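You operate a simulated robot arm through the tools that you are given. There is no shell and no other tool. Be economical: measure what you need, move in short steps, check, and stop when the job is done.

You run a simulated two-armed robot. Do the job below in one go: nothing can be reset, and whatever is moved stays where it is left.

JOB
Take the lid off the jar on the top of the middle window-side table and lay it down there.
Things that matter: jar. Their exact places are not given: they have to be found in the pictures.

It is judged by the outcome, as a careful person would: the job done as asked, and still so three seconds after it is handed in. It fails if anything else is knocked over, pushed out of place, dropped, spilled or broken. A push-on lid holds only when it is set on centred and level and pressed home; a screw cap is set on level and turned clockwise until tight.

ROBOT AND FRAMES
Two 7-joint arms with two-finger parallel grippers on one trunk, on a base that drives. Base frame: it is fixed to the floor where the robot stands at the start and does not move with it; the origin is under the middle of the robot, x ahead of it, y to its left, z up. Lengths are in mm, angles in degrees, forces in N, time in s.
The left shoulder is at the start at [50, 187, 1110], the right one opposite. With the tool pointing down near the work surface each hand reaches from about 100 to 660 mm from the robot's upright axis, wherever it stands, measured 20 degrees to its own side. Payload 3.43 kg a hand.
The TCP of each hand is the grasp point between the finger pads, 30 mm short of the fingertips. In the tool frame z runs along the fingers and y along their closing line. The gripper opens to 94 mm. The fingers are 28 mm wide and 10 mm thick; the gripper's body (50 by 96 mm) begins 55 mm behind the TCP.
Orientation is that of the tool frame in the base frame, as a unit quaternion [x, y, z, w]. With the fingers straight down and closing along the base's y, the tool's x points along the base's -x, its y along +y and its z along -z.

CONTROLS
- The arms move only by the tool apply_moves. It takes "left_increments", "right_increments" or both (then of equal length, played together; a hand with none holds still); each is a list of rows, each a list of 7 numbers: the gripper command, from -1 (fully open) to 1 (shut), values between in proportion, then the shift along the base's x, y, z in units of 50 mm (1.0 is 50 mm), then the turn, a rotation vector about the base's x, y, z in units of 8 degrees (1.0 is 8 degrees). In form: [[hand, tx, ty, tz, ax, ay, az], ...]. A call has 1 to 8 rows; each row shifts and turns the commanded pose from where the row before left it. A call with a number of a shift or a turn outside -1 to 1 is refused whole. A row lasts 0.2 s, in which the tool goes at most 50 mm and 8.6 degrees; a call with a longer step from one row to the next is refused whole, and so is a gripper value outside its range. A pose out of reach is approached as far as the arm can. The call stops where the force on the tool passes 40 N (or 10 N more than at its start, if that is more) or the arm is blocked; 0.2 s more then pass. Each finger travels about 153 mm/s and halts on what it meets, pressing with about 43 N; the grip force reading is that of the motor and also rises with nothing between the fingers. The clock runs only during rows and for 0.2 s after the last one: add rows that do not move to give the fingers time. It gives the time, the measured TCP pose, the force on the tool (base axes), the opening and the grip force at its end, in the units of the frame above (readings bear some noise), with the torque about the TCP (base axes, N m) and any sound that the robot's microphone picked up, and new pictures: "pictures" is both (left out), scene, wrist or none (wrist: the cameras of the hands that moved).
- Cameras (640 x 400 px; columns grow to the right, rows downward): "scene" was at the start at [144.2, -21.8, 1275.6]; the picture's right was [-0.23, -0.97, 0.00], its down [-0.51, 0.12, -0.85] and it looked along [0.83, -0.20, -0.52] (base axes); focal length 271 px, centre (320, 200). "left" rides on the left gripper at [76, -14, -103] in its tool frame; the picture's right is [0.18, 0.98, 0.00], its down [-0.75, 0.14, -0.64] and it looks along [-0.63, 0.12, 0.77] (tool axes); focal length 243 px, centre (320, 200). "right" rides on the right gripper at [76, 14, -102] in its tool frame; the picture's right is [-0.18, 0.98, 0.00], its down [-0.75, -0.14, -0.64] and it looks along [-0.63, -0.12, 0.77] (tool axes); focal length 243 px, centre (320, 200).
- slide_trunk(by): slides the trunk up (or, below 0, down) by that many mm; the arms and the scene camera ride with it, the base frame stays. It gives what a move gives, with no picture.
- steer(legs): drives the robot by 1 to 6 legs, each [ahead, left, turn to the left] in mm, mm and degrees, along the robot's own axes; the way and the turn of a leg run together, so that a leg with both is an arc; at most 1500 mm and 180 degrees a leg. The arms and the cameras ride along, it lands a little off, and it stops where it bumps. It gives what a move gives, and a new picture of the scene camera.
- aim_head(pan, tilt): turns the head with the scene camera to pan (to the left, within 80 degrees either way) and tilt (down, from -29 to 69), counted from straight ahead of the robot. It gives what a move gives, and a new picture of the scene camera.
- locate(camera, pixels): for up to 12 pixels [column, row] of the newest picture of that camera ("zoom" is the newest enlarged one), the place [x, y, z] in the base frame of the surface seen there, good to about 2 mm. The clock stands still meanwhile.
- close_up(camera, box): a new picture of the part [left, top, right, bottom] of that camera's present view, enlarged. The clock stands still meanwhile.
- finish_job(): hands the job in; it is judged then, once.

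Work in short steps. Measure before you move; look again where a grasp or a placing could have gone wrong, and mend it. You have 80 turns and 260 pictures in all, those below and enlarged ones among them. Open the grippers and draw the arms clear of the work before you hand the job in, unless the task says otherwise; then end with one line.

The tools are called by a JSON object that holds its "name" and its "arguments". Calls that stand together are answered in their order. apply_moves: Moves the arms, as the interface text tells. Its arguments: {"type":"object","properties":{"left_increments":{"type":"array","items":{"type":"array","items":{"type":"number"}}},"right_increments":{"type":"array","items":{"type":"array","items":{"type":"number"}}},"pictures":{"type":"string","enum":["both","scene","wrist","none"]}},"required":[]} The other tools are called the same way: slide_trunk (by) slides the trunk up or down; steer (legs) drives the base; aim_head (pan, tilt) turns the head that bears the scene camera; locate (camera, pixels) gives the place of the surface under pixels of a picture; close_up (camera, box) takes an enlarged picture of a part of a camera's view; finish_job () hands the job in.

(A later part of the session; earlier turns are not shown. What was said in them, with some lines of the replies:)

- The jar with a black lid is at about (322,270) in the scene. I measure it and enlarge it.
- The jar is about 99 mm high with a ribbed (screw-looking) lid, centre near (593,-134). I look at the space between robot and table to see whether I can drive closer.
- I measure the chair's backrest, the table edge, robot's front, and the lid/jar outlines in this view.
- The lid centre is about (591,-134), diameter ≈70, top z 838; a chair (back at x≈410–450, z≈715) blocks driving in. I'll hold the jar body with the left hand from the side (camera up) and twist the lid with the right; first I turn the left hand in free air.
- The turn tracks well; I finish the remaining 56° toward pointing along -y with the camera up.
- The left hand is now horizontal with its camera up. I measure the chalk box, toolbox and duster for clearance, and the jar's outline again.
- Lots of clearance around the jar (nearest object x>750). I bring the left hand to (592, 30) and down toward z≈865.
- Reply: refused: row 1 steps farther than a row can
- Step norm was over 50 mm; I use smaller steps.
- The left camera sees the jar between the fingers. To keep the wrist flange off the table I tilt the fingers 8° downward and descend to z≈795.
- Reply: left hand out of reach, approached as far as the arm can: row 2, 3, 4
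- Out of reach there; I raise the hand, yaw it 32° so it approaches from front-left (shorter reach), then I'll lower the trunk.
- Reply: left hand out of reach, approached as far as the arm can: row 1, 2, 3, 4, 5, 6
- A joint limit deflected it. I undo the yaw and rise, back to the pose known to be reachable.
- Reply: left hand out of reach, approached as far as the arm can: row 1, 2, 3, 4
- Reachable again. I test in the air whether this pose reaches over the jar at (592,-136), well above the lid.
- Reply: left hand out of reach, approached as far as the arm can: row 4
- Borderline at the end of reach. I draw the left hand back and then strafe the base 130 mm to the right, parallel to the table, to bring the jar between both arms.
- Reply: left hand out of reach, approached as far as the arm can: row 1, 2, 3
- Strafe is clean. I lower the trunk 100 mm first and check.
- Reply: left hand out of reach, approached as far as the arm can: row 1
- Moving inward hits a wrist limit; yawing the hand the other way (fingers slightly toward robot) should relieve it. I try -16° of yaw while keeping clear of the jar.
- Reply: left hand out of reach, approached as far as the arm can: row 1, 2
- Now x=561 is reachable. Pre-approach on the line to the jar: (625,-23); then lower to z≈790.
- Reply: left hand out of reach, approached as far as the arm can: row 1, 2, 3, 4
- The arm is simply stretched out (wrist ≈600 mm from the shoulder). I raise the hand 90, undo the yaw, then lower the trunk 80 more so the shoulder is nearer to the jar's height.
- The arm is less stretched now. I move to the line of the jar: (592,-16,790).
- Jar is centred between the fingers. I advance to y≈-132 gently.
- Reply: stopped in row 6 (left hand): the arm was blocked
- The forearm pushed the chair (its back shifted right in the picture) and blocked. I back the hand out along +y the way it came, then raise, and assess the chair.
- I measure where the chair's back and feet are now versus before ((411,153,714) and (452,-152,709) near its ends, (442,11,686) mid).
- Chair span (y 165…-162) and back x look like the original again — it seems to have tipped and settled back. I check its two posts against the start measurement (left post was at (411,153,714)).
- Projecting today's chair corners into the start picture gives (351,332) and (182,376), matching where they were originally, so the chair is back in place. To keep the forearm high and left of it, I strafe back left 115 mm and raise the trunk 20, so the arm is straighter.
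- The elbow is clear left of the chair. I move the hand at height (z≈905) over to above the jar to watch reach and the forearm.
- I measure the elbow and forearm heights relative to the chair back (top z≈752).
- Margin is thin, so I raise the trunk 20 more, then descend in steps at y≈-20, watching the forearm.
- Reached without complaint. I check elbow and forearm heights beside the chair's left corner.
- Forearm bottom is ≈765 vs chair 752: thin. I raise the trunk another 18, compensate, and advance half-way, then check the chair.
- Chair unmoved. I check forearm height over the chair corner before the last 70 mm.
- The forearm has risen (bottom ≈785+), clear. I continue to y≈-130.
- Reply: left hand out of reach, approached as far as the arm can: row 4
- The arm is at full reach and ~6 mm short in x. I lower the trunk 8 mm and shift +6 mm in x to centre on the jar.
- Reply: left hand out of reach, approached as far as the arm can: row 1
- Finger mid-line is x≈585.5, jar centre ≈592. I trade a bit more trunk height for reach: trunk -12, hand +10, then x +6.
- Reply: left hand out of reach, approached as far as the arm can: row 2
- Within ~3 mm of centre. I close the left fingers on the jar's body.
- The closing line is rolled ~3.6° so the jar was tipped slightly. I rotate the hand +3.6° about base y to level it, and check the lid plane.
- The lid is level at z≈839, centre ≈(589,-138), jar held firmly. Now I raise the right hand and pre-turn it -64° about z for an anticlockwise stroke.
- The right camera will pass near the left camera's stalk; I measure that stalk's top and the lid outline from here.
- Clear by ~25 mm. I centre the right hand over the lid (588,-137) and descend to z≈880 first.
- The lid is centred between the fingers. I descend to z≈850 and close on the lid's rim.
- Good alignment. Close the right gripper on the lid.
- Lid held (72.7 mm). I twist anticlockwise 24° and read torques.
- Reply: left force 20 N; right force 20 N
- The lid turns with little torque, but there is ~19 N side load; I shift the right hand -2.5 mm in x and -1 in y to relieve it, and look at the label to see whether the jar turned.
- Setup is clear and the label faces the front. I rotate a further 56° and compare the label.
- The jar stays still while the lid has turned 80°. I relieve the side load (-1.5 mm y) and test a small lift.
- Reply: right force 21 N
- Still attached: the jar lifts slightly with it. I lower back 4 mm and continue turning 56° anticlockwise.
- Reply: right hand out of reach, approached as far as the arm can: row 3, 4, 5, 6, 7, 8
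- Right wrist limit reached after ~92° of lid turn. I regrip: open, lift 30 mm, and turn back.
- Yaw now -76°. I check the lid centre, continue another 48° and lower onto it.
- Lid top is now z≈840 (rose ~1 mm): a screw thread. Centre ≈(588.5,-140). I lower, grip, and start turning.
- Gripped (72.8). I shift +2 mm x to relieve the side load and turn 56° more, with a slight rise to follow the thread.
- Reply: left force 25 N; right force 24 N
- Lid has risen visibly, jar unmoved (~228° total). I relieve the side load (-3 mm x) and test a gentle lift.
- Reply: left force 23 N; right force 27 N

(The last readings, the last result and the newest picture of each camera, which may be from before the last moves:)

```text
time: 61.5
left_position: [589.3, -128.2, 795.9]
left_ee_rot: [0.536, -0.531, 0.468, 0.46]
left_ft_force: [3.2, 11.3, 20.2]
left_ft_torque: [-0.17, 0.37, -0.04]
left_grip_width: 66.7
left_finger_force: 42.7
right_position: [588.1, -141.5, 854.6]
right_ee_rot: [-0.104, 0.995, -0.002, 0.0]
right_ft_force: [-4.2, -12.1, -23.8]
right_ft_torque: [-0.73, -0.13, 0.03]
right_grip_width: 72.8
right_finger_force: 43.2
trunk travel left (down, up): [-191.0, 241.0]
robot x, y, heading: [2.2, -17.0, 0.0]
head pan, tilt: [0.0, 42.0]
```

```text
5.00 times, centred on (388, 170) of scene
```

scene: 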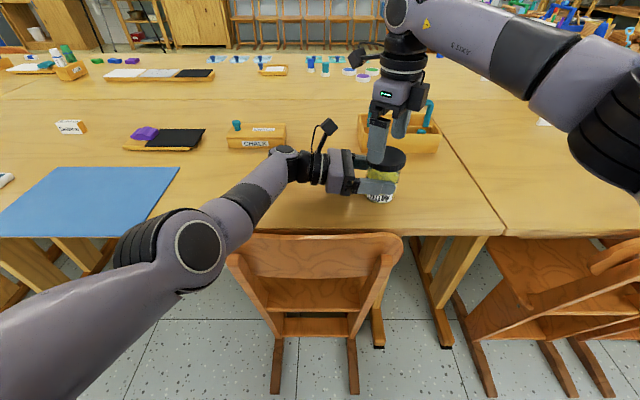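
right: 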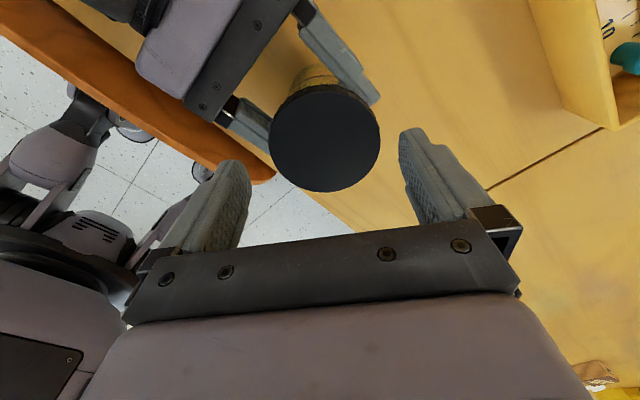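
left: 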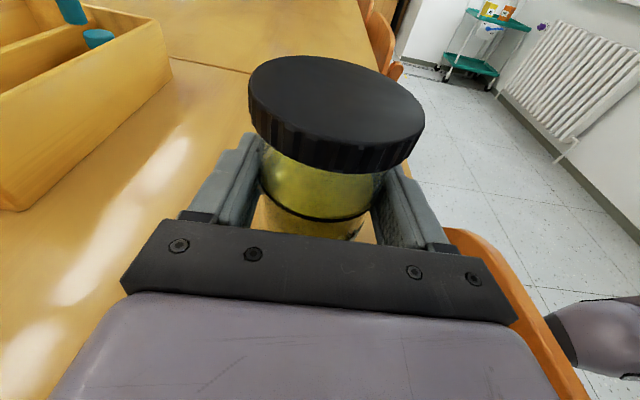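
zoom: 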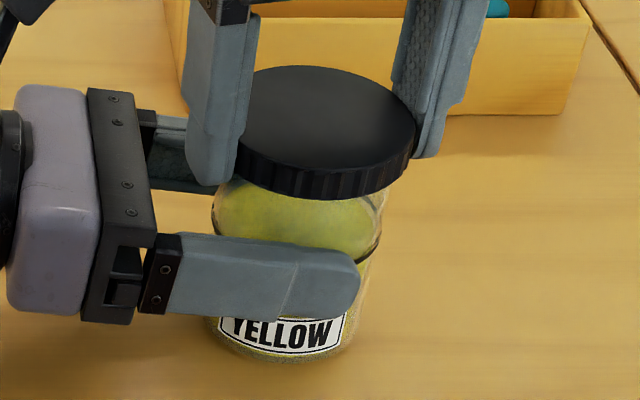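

Still threaded. I lower it back, release, and regrip for another stroke.

{"name": "apply_moves", "arguments": {"right_increments": [[1, 0, 0, -0.09, 0, 0, 0], [1, 0, 0, 0, 0, 0, 1], [-1, 0, 0, 0, 0, 0, 0], [-1, 0, 0, 0, 0, 0, 0], [-1, 0, 0, 0.7, 0, 0, 0], [-1, 0, 0, 0, 0, 0, -1], [-1, 0, 0, 0, 0, 0, -1], [-1, 0, 0, 0, 0, 0, -1]], "pictures": "none"}}

{"name": "apply_moves", "arguments": {"right_increments": [[-1, 0, 0, 0, 0, 0, -1], [-1, 0, 0, 0, 0, 0, -1], [-1, 0, 0, 0, 0, 0, -1], [-1, 0, 0, 0, 0, 0, -1], [-1, 0, 0, 0, 0, 0, -1], [-1, 0, 0, 0, 0, 0, -1], [-1, 0, 0, 0, 0, 0, -1], [-1, 0, 0, 0, 0, 0, -1]], "pictures": "none"}}

{"name": "apply_moves", "arguments": {"right_increments": [[-1, 0, 0, 0, 0, 0, -1], [-1, 0, 0, 0, 0, 0, -1], [-1, 0, 0, 0, 0, 0, -1], [-1, 0, 0, 0, 0, 0, -1], [-1, 0, 0, 0, 0, 0, -1], [-1, 0, 0, 0, 0, 0, -1], [-1, 0, 0, 0, 0, 0, -1]], "pictures": "wrist"}}

{"name": "locate", "arguments": {"camera": "right", "pixels": [[275, 140], [374, 140], [324, 140], [324, 186], [324, 95]]}}

```text
time: 63.2
left_position: [589.0, -128.2, 793.2]
left_ee_rot: [0.539, -0.531, 0.466, 0.459]
left_ft_force: [0.5, 0.0, -3.2]
left_ft_torque: [0.06, 0.02, -0.02]
left_grip_width: 66.9
left_finger_force: 42.9
right_position: [586.9, -140.7, 885.9]
right_ee_rot: [0.036, 0.999, 0.002, 0.0]
right_ft_force: [-0.4, -0.1, 0.5]
right_ft_torque: [0.02, 0.0, 0.01]
right_grip_width: 94.0
right_finger_force: 0.2
trunk travel left (down, up): [-191.0, 241.0]
robot x, y, heading: [-0.1, -11.8, -0.1]
head pan, tilt: [0.0, 42.0]
```

```text
time: 65.0
left_position: [589.2, -127.9, 791.6]
left_ee_rot: [0.539, -0.531, 0.466, 0.459]
left_ft_force: [-0.4, 0.1, -2.5]
left_ft_torque: [0.09, 0.02, 0.02]
left_grip_width: 67.0
left_finger_force: 42.3
right_position: [588.2, -140.5, 885.6]
right_ee_rot: [0.558, 0.83, 0.0, 0.0]
right_ft_force: [0.3, 0.1, 0.7]
right_ft_torque: [-0.02, 0.0, 0.0]
right_grip_width: 94.0
right_finger_force: 0.1
trunk travel left (down, up): [-191.0, 241.0]
robot x, y, heading: [-2.5, -13.4, 0.2]
head pan, tilt: [0.0, 42.0]
```

```text
time: 66.7
left_position: [589.5, -127.1, 792.9]
left_ee_rot: [0.539, -0.532, 0.465, 0.459]
left_ft_force: [-1.2, 0.1, -2.3]
left_ft_torque: [0.02, 0.02, -0.02]
left_grip_width: 67.0
left_finger_force: 43.0
right_position: [587.7, -140.7, 885.4]
right_ee_rot: [0.883, 0.47, 0.0, 0.0]
right_ft_force: [0.2, -0.3, 0.4]
right_ft_torque: [-0.03, -0.01, 0.01]
right_grip_width: 94.1
right_finger_force: 0.1
trunk travel left (down, up): [-191.0, 241.0]
robot x, y, heading: [-0.9, -15.9, 0.2]
head pan, tilt: [0.0, 42.0]
```

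right: 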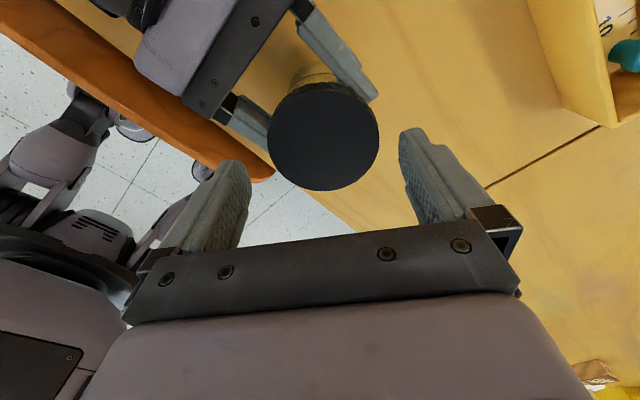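

```text
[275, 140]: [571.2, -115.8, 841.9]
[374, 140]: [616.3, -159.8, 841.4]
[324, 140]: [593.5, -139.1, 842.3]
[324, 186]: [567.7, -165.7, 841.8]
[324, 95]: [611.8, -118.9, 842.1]
```

Lid top is at 842 now (+3 mm). Another stroke: lower, grip, turn.

{"name": "apply_moves", "arguments": {"right_increments": [[-1, 0.03, 0, -0.4, 0, 0, 0], [-1, 0, 0, -0.28, 0, 0, 0], [-1, 0, 0, 0, 0, 0, 0], [0.4, 0, 0, 0, 0, 0, 0], [1, 0, 0, 0, 0, 0, 0], [1, 0, 0, 0, 0, 0, 0], [1, 0, 0, 0, 0, 0, 1], [1, 0, 0, 0, 0, 0, 1]], "pictures": "none"}}

{"name": "apply_moves", "arguments": {"right_increments": [[1, 0.02, 0, 0.01, 0, 0, 1], [1, 0, 0, 0, 0, 0, 1], [1, 0, 0, 0.01, 0, 0, 1], [1, 0, 0, 0, 0, 0, 1], [1, -0.02, 0, 0.01, 0, 0, 1], [1, 0, 0, 0.01, 0, 0, 1], [1, -0.02, 0, 0, 0, 0, 1], [1, 0, 0, 0.01, 0, 0, 1]], "pictures": "none"}}

{"name": "apply_moves", "arguments": {"right_increments": [[1, -0.02, 0, 0.01, 0, 0, 1], [1, 0, 0, 0.01, 0, 0, 1], [1, -0.02, 0, 0.01, 0, 0, 1], [1, 0, 0, 0, 0, 0, 1], [1, 0, 0, 0.01, 0, 0, 1], [1, 0, 0, 0.01, 0, 0, 1], [1, 0, 0, 0, 0, 0, 1], [1, 0, 0, 0, 0, 0, 1]], "pictures": "none"}}

{"name": "close_up", "arguments": {"camera": "scene", "box": [340, 130, 436, 210]}}

```text
time: 68.5
left_position: [589.2, -127.4, 793.2]
left_ee_rot: [0.538, -0.531, 0.466, 0.459]
left_ft_force: [-4.9, 1.5, -1.1]
left_ft_torque: [-0.09, -0.24, -0.06]
left_grip_width: 66.7
left_finger_force: 43.2
right_position: [589.4, -139.0, 851.9]
right_ee_rot: [0.808, 0.59, 0.001, 0.001]
right_ft_force: [6.5, -1.6, -1.1]
right_ft_torque: [-0.05, -0.11, 0.0]
right_grip_width: 71.9
right_finger_force: 43.2
trunk travel left (down, up): [-191.0, 241.0]
robot x, y, heading: [1.2, -14.9, 0.1]
head pan, tilt: [0.0, 42.0]
```

```text
time: 70.2
left_position: [589.6, -128.0, 792.9]
left_ee_rot: [0.539, -0.531, 0.467, 0.459]
left_ft_force: [-0.4, -0.2, -2.0]
left_ft_torque: [0.02, 0.01, 0.01]
left_grip_width: 66.8
left_finger_force: 43.1
right_position: [587.6, -138.9, 855.0]
right_ee_rot: [0.372, 0.928, 0.0, 0.0]
right_ft_force: [0.5, 0.1, 0.0]
right_ft_torque: [0.02, 0.03, 0.03]
right_grip_width: 71.9
right_finger_force: 42.7
trunk travel left (down, up): [-191.0, 241.0]
robot x, y, heading: [1.5, -13.3, 0.0]
head pan, tilt: [0.0, 42.0]
```

```text
time: 72.0
left_position: [587.9, -127.5, 792.5]
left_ee_rot: [0.539, -0.53, 0.467, 0.459]
left_ft_force: [-8.1, 10.1, -3.3]
left_ft_torque: [-0.36, -0.39, 0.16]
left_grip_width: 66.8
left_finger_force: 42.5
right_position: [586.0, -140.9, 857.2]
right_ee_rot: [-0.175, 0.985, 0.001, 0.0]
right_ft_force: [8.4, -10.2, 0.0]
right_ft_torque: [-0.22, -0.2, -0.3]
right_grip_width: 72.0
right_finger_force: 42.9
trunk travel left (down, up): [-191.0, 241.0]
robot x, y, heading: [1.1, -11.4, 0.1]
head pan, tilt: [0.0, 42.0]
```

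```text
5.00 times, centred on (388, 170) of scene
```

zoom: 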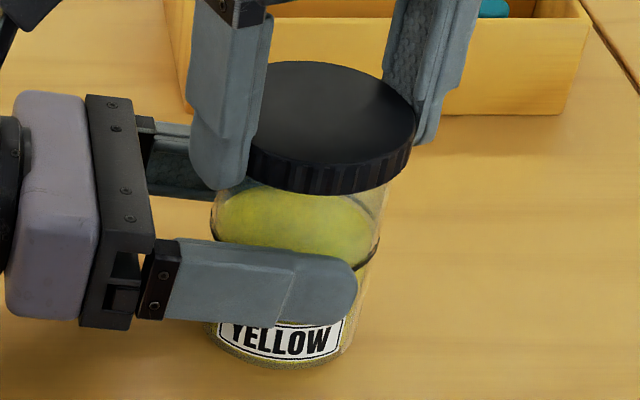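

Mid-stroke the forces fell to zero, so the lid seems free. I lift gently.

{"name": "apply_moves", "arguments": {"right_increments": [[1, 0, 0, 0.06, 0, 0, 0], [1, 0, 0, 0.08, 0, 0, 0], [1, 0, 0, 0.1, 0, 0, 0], [1, 0, 0, 0, 0, 0, 0]], "pictures": "none"}}

{"name": "close_up", "arguments": {"camera": "scene", "box": [340, 130, 436, 210]}}

```text
time: 73.0
left_position: [587.6, -128.2, 793.0]
left_ee_rot: [0.539, -0.53, 0.466, 0.459]
left_ft_force: [0.2, -0.1, -3.0]
left_ft_torque: [0.02, -0.02, -0.02]
left_grip_width: 66.7
left_finger_force: 43.3
right_position: [586.7, -138.8, 870.0]
right_ee_rot: [-0.176, 0.984, 0.001, -0.001]
right_ft_force: [0.7, 0.4, -0.2]
right_ft_torque: [-0.02, 0.02, 0.01]
right_grip_width: 71.8
right_finger_force: 42.6
trunk travel left (down, up): [-191.0, 241.0]
robot x, y, heading: [-2.3, -16.4, 0.3]
head pan, tilt: [0.0, 42.0]
```

```text
5.00 times, centred on (388, 170) of scene
```

zoom: 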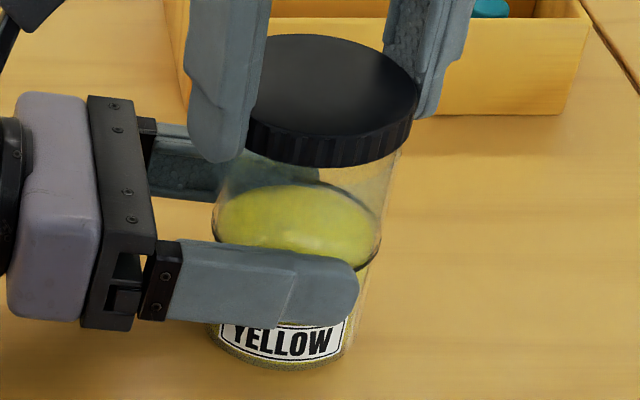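

The lid is off. I lift 60 mm and move it right, and check the table seam for a resting place on the same table.

{"name": "apply_moves", "arguments": {"right_increments": [[1, 0, 0, 0.5, 0, 0, 0], [1, 0, 0, 0.5, 0, 0, 0], [1, 0, -0.5, 0.2, 0, 0, 0], [1, 0, -0.7, 0, 0, 0, 0], [1, 0, -0.8, 0, 0, 0, 0], [1, 0, 0, 0, 0, 0, 0]]}}

{"name": "locate", "arguments": {"camera": "scene", "pixels": [[478, 210], [465, 180], [445, 145], [430, 205], [420, 180], [380, 170]]}}

{"name": "close_up", "arguments": {"camera": "scene", "box": [340, 100, 500, 220]}}

```text
time: 74.5
left_position: [589.0, -129.0, 793.7]
left_ee_rot: [0.539, -0.531, 0.466, 0.459]
left_ft_force: [0.3, -1.1, -2.5]
left_ft_torque: [0.01, 0.01, 0.02]
left_grip_width: 67.0
left_finger_force: 43.0
right_position: [587.2, -230.2, 928.9]
right_ee_rot: [-0.174, 0.985, 0.001, 0.0]
right_ft_force: [-0.5, -0.2, -0.1]
right_ft_torque: [0.0, -0.04, 0.02]
right_grip_width: 71.6
right_finger_force: 42.5
right hand out of reach, approached as far as the arm can: row 5
trunk travel left (down, up): [-191.0, 241.0]
robot x, y, heading: [-0.9, -13.0, 0.1]
head pan, tilt: [0.0, 42.0]
```

scene: 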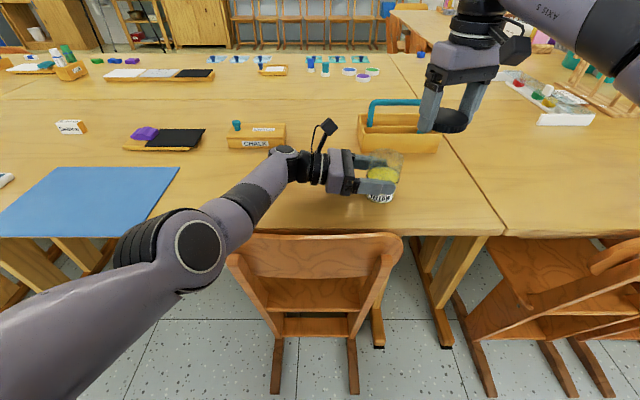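
right: 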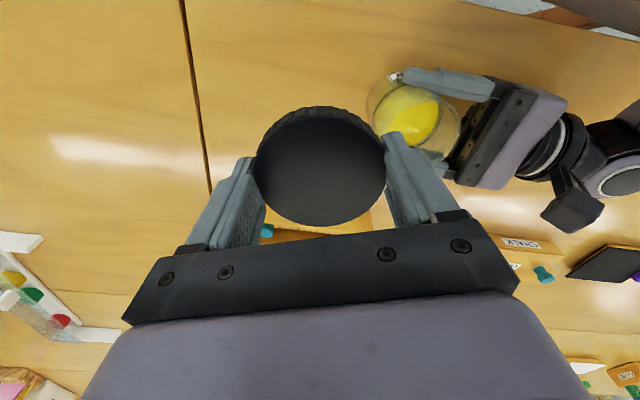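

```text
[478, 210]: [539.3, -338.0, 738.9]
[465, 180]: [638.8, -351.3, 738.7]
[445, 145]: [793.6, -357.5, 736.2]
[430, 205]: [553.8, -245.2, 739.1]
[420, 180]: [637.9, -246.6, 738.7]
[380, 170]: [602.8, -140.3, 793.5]
```

```text
3.33 times, centred on (420, 160) of scene
```

zoom: 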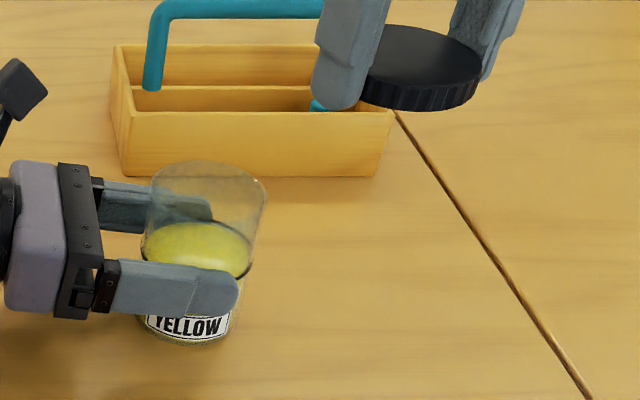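

Seam is at y≈-340, so (590,-248) is clear on the same table. I move there, turning back 48° to ease the wrist, and descend to z≈785.

{"name": "apply_moves", "arguments": {"right_increments": [[1, 0, -0.18, 0, 0, 0, -1], [1, 0, -0.18, 0, 0, 0, -1], [1, 0, 0, -0.4, 0, 0, -1], [1, 0, 0, -0.6, 0, 0, -1], [1, 0, 0, -0.6, 0, 0, -1], [1, 0, 0, -0.6, 0, 0, -1], [1, 0, 0, -0.6, 0, 0, 0], [1, 0, 0, 0, 0, 0, 0]]}}

```text
time: 76.2
left_position: [589.9, -127.1, 792.4]
left_ee_rot: [0.539, -0.531, 0.466, 0.459]
left_ft_force: [0.0, -0.8, -2.0]
left_ft_torque: [0.01, -0.06, -0.03]
left_grip_width: 66.6
left_finger_force: 42.8
right_position: [585.8, -247.6, 790.0]
right_ee_rot: [0.24, 0.971, 0.001, 0.0]
right_ft_force: [0.2, 0.8, 0.6]
right_ft_torque: [-0.01, -0.01, -0.01]
right_grip_width: 71.6
right_finger_force: 43.0
trunk travel left (down, up): [-191.0, 241.0]
robot x, y, heading: [-2.5, -12.4, 0.1]
head pan, tilt: [0.0, 42.0]
```

scene: 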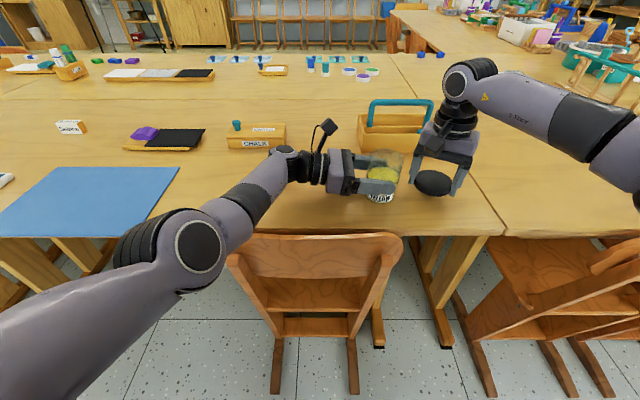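
right: 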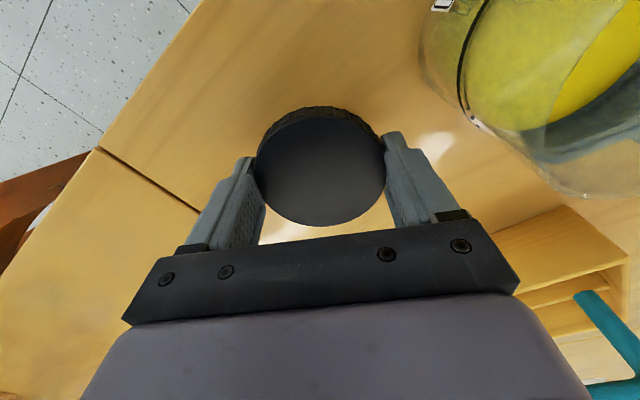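

Clear. I lower in 4–6 mm steps until contact near z≈771.

{"name": "apply_moves", "arguments": {"right_increments": [[1, 0, 0, -0.12, 0, 0, 0], [1, 0, 0, -0.12, 0, 0, 0], [1, 0, 0, -0.08, 0, 0, 0], [1, 0, 0, -0.05, 0, 0, 0], [1, 0, 0, 0, 0, 0, 0]], "pictures": "none"}}

{"name": "close_up", "arguments": {"camera": "scene", "box": [370, 140, 498, 220]}}

```text
time: 77.5
left_position: [588.6, -127.7, 792.3]
left_ee_rot: [0.539, -0.531, 0.466, 0.459]
left_ft_force: [-0.3, -0.3, -2.8]
left_ft_torque: [0.04, 0.02, 0.0]
left_grip_width: 66.6
left_finger_force: 43.0
right_position: [585.2, -247.8, 770.9]
right_ee_rot: [0.241, 0.97, 0.0, 0.001]
right_ft_force: [-0.4, -1.1, 0.0]
right_ft_torque: [0.02, 0.02, 0.02]
right_grip_width: 71.7
right_finger_force: 42.7
trunk travel left (down, up): [-191.0, 241.0]
robot x, y, heading: [-3.4, -14.0, 0.3]
head pan, tilt: [0.0, 42.0]
```

```text
5.00 times, centred on (434, 180) of scene
```

zoom: 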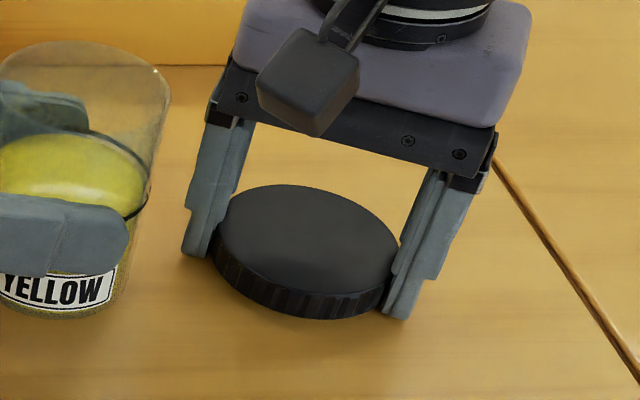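

The lid is just above the table. I lower 1.5 mm more, open, and rise straight up.

{"name": "apply_moves", "arguments": {"right_increments": [[1, 0, 0, -0.03, 0, 0, 0], [1, 0, 0, 0, 0, 0, 0], [0.2, 0, 0, 0, 0, 0, 0], [-0.5, 0, 0, 0, 0, 0, 0], [-1, 0, 0, 0, 0, 0, 0], [-1, 0, 0, 0.4, 0, 0, 0], [-1, 0, 0, 0.8, 0, 0, 0], [-1, 0, 0, 0.8, 0, 0, 0]]}}

{"name": "apply_moves", "arguments": {"right_increments": [[-1, -0.5, -0.2, 0.5, 0, 0, 0], [-1, -0.8, -0.2, 0, 0, 0, 0], [-1, -0.8, -0.2, 0, 0, 0, 0], [-1, -0.8, 0, 0, 0, 0, 0]], "pictures": "none"}}

{"name": "close_up", "arguments": {"camera": "scene", "box": [340, 130, 500, 230]}}

```text
time: 79.2
left_position: [589.1, -128.2, 793.1]
left_ee_rot: [0.538, -0.532, 0.465, 0.46]
left_ft_force: [0.3, -0.4, -2.5]
left_ft_torque: [0.02, 0.03, -0.01]
left_grip_width: 66.7
left_finger_force: 43.4
right_position: [586.0, -248.4, 871.9]
right_ee_rot: [0.241, 0.971, 0.0, 0.0]
right_ft_force: [0.3, 0.3, -0.7]
right_ft_torque: [-0.01, -0.01, -0.05]
right_grip_width: 94.1
right_finger_force: 0.2
trunk travel left (down, up): [-191.0, 241.0]
robot x, y, heading: [-0.7, -11.9, 0.5]
head pan, tilt: [0.0, 42.0]
```

scene: 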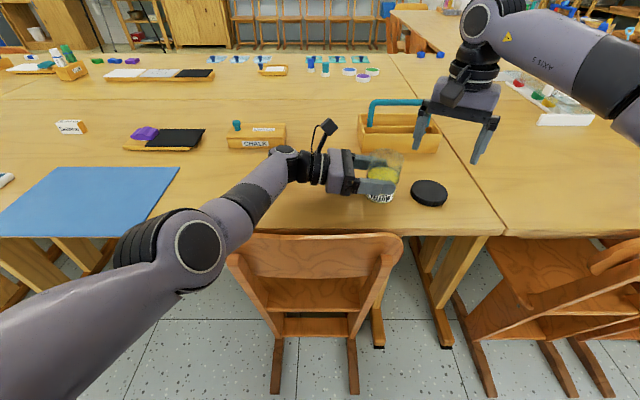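
right: 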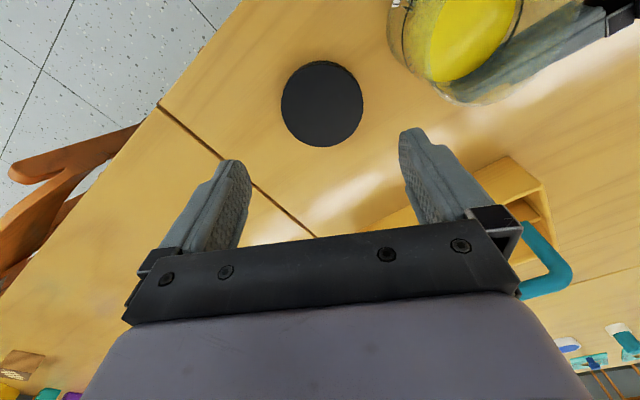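

```text
time: 80.2
left_position: [588.9, -127.8, 793.2]
left_ee_rot: [0.538, -0.531, 0.466, 0.459]
left_ft_force: [0.0, 0.7, -3.5]
left_ft_torque: [0.0, -0.01, -0.02]
left_grip_width: 66.5
left_finger_force: 42.9
right_position: [441.4, -279.1, 893.5]
right_ee_rot: [0.241, 0.971, 0.0, 0.0]
right_ft_force: [-1.0, 0.1, -0.3]
right_ft_torque: [0.03, 0.04, 0.01]
right_grip_width: 94.0
right_finger_force: 0.0
trunk travel left (down, up): [-191.0, 241.0]
robot x, y, heading: [1.1, -9.7, 0.1]
head pan, tilt: [0.0, 42.0]
```

```text
4.00 times, centred on (420, 180) of scene
```

zoom: 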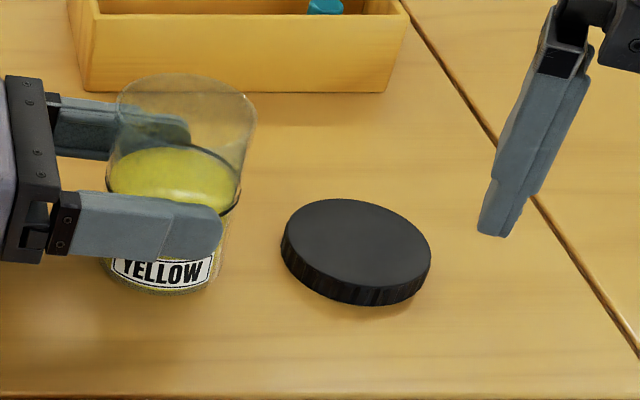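

The lid lies flat on the table. The left hand bears ~2.5 N (jar slightly carried), so I lower 1 mm at a time and read the force before releasing.

{"name": "apply_moves", "arguments": {"left_increments": [[1, 0, 0, -0.02, 0, 0, 0], [1, 0, 0, -0.01, 0, 0, 0], [1, 0, 0, 0, 0, 0, 0]], "pictures": "none"}}

{"name": "close_up", "arguments": {"camera": "scene", "box": [348, 150, 412, 210]}}

```text
time: 81.0
left_position: [587.7, -127.9, 792.6]
left_ee_rot: [0.538, -0.531, 0.466, 0.459]
left_ft_force: [0.2, 0.2, 0.2]
left_ft_torque: [0.07, 0.04, 0.02]
left_grip_width: 66.7
left_finger_force: 43.4
right_position: [441.8, -280.0, 892.4]
right_ee_rot: [0.241, 0.971, 0.001, 0.0]
right_ft_force: [-0.4, 0.0, 0.0]
right_ft_torque: [-0.05, -0.01, 0.03]
right_grip_width: 94.1
right_finger_force: 0.2
trunk travel left (down, up): [-191.0, 241.0]
robot x, y, heading: [-2.1, -13.4, -0.0]
head pan, tilt: [0.0, 42.0]
```

```text
6.67 times, centred on (380, 180) of scene
```

zoom: 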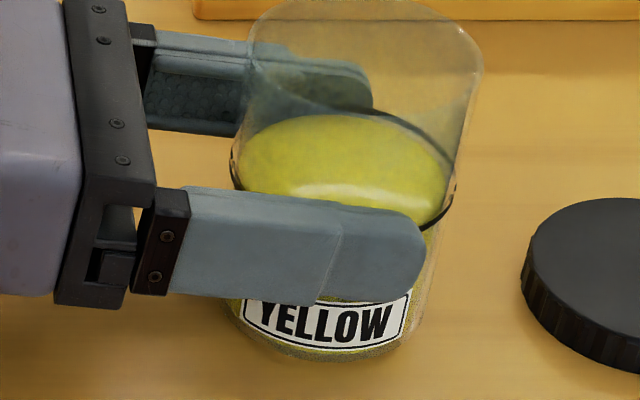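

Force is zero: the jar stands on the table. I open the left fingers gently and stay to check.

{"name": "apply_moves", "arguments": {"left_increments": [[0.2, 0, 0, 0, 0, 0, 0], [-0.2, 0, 0, 0, 0, 0, 0], [-0.7, 0, 0, 0, 0, 0, 0], [-1, 0, 0, 0, 0, 0, 0], [-1, 0, 0, 0, 0, 0, 0]]}}

```text
time: 82.2
left_position: [588.6, -128.4, 790.8]
left_ee_rot: [0.538, -0.532, 0.465, 0.459]
left_ft_force: [0.5, 0.2, 0.7]
left_ft_torque: [0.02, 0.01, 0.01]
left_grip_width: 93.9
left_finger_force: 0.1
right_position: [441.3, -278.4, 892.5]
right_ee_rot: [0.241, 0.971, 0.001, 0.001]
right_ft_force: [-0.5, 0.0, 0.0]
right_ft_torque: [0.01, 0.03, 0.02]
right_grip_width: 94.2
right_finger_force: 0.0
trunk travel left (down, up): [-191.0, 241.0]
robot x, y, heading: [-1.0, -15.3, 0.2]
head pan, tilt: [0.0, 42.0]
```

scene: 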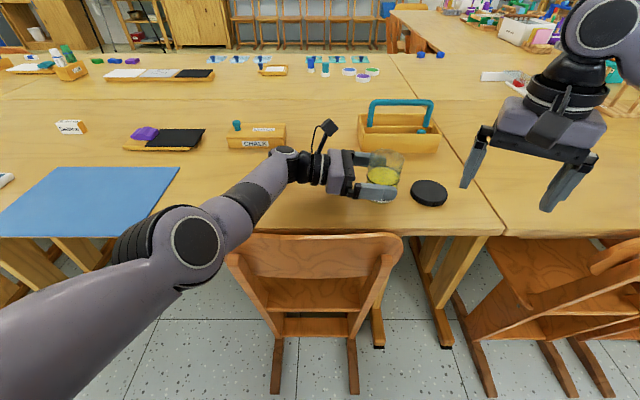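
left: 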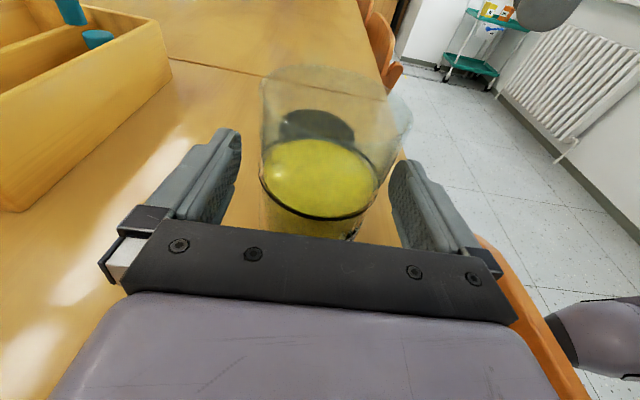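

Jar stands free. I retreat along +y while rising a little to keep the forearm above the chair.

{"name": "apply_moves", "arguments": {"left_increments": [[-1, 0, 0.4, 0.12, 0, 0, 0], [-1, 0, 0.4, 0.2, 0, 0, 0], [-1, 0, 0.4, 0.3, 0, 0, 0], [-1, 0, 0.4, 0.5, 0, 0, 0], [-1, 0, 0.5, 0.7, 0, 0, 0], [-1, 0, 0.5, 0.7, 0, 0, 0]]}}

```text
time: 83.7
left_position: [587.9, 0.8, 917.0]
left_ee_rot: [0.539, -0.531, 0.466, 0.46]
left_ft_force: [-0.1, 1.3, -0.4]
left_ft_torque: [-0.01, 0.02, 0.01]
left_grip_width: 94.2
left_finger_force: 0.0
right_position: [440.2, -279.1, 893.4]
right_ee_rot: [0.24, 0.971, 0.0, 0.0]
right_ft_force: [0.2, -0.2, 0.0]
right_ft_torque: [-0.02, 0.0, -0.01]
right_grip_width: 94.3
right_finger_force: 0.0
trunk travel left (down, up): [-191.0, 241.0]
robot x, y, heading: [-3.6, -12.5, -0.1]
head pan, tilt: [0.0, 42.0]
```

scene: 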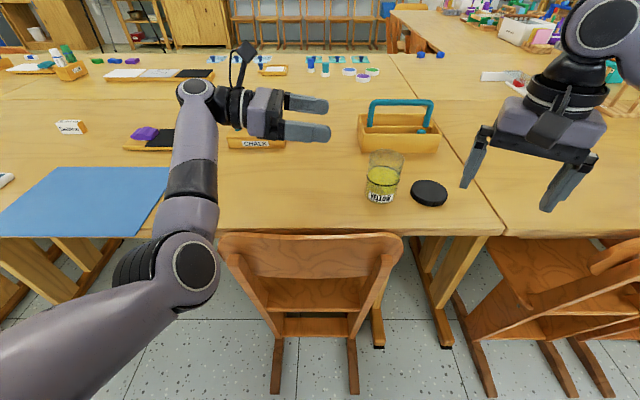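
left: 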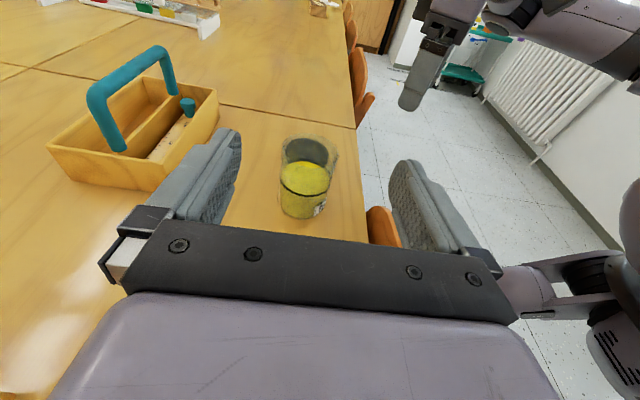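

Jar upright, lid beside it. I draw the left hand further left and verify chair, jar and lid positions.

{"name": "apply_moves", "arguments": {"left_increments": [[-1, -0.3, 0.6, 0, 0, 0, 0], [-1, -0.3, 0.6, 0, 0, 0, 0], [-1, -0.3, 0.6, 0, 0, 0, 0], [-1, 0, 0, 0, 0, 0, 0]], "pictures": "scene"}}

{"name": "close_up", "arguments": {"camera": "scene", "box": [205, 130, 461, 290]}}

{"name": "locate", "arguments": {"camera": "zoom", "pixels": [[36, 275], [490, 280], [260, 310], [560, 155], [525, 158], [597, 158], [440, 180]]}}

```text
time: 84.7
left_position: [544.2, 91.0, 915.7]
left_ee_rot: [0.538, -0.53, 0.467, 0.46]
left_ft_force: [0.6, 0.1, -0.6]
left_ft_torque: [0.0, 0.02, -0.02]
left_grip_width: 94.0
left_finger_force: 0.1
right_position: [440.8, -279.2, 891.9]
right_ee_rot: [0.241, 0.97, 0.001, 0.0]
right_ft_force: [-0.9, -0.2, -0.5]
right_ft_torque: [0.0, 0.01, 0.01]
right_grip_width: 94.1
right_finger_force: 0.0
trunk travel left (down, up): [-191.0, 241.0]
robot x, y, heading: [-1.9, -12.2, 0.4]
head pan, tilt: [0.0, 42.0]
```

scene: 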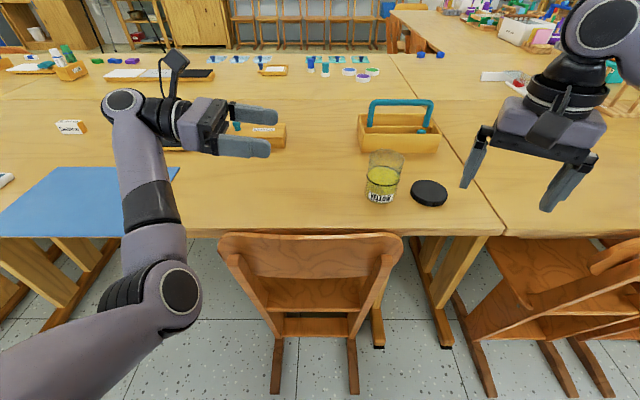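

```text
2.50 times, centred on (333, 210) of scene
```

zoom: 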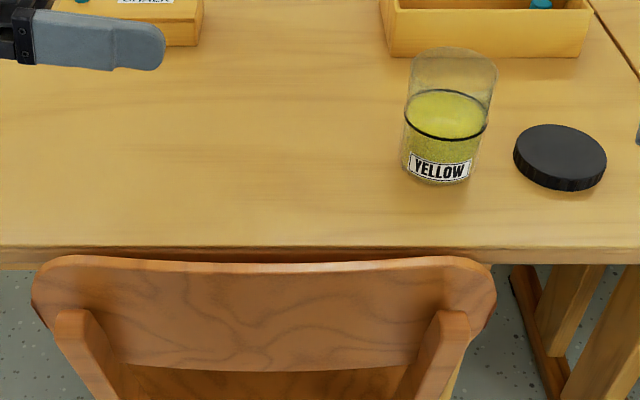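

```text
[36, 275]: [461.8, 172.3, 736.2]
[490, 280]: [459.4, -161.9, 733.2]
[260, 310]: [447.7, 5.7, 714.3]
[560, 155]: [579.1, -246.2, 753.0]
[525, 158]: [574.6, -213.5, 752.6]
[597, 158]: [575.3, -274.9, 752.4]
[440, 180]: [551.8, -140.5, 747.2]
```

The jar is upright and open, the lid lies flat on the table at z≈753, the chair is in place, and both hands are open and clear. I hand the job in.

{"name": "finish_job", "arguments": {}}

```text
The job is handed in.
```

The lid is unscrewed and lying flat on the table beside the jar, which is still upright with nothing spilled. While I was reaching in, the left forearm knocked the chair in front of the table; it measured back in its starting position, to within about 10 mm.
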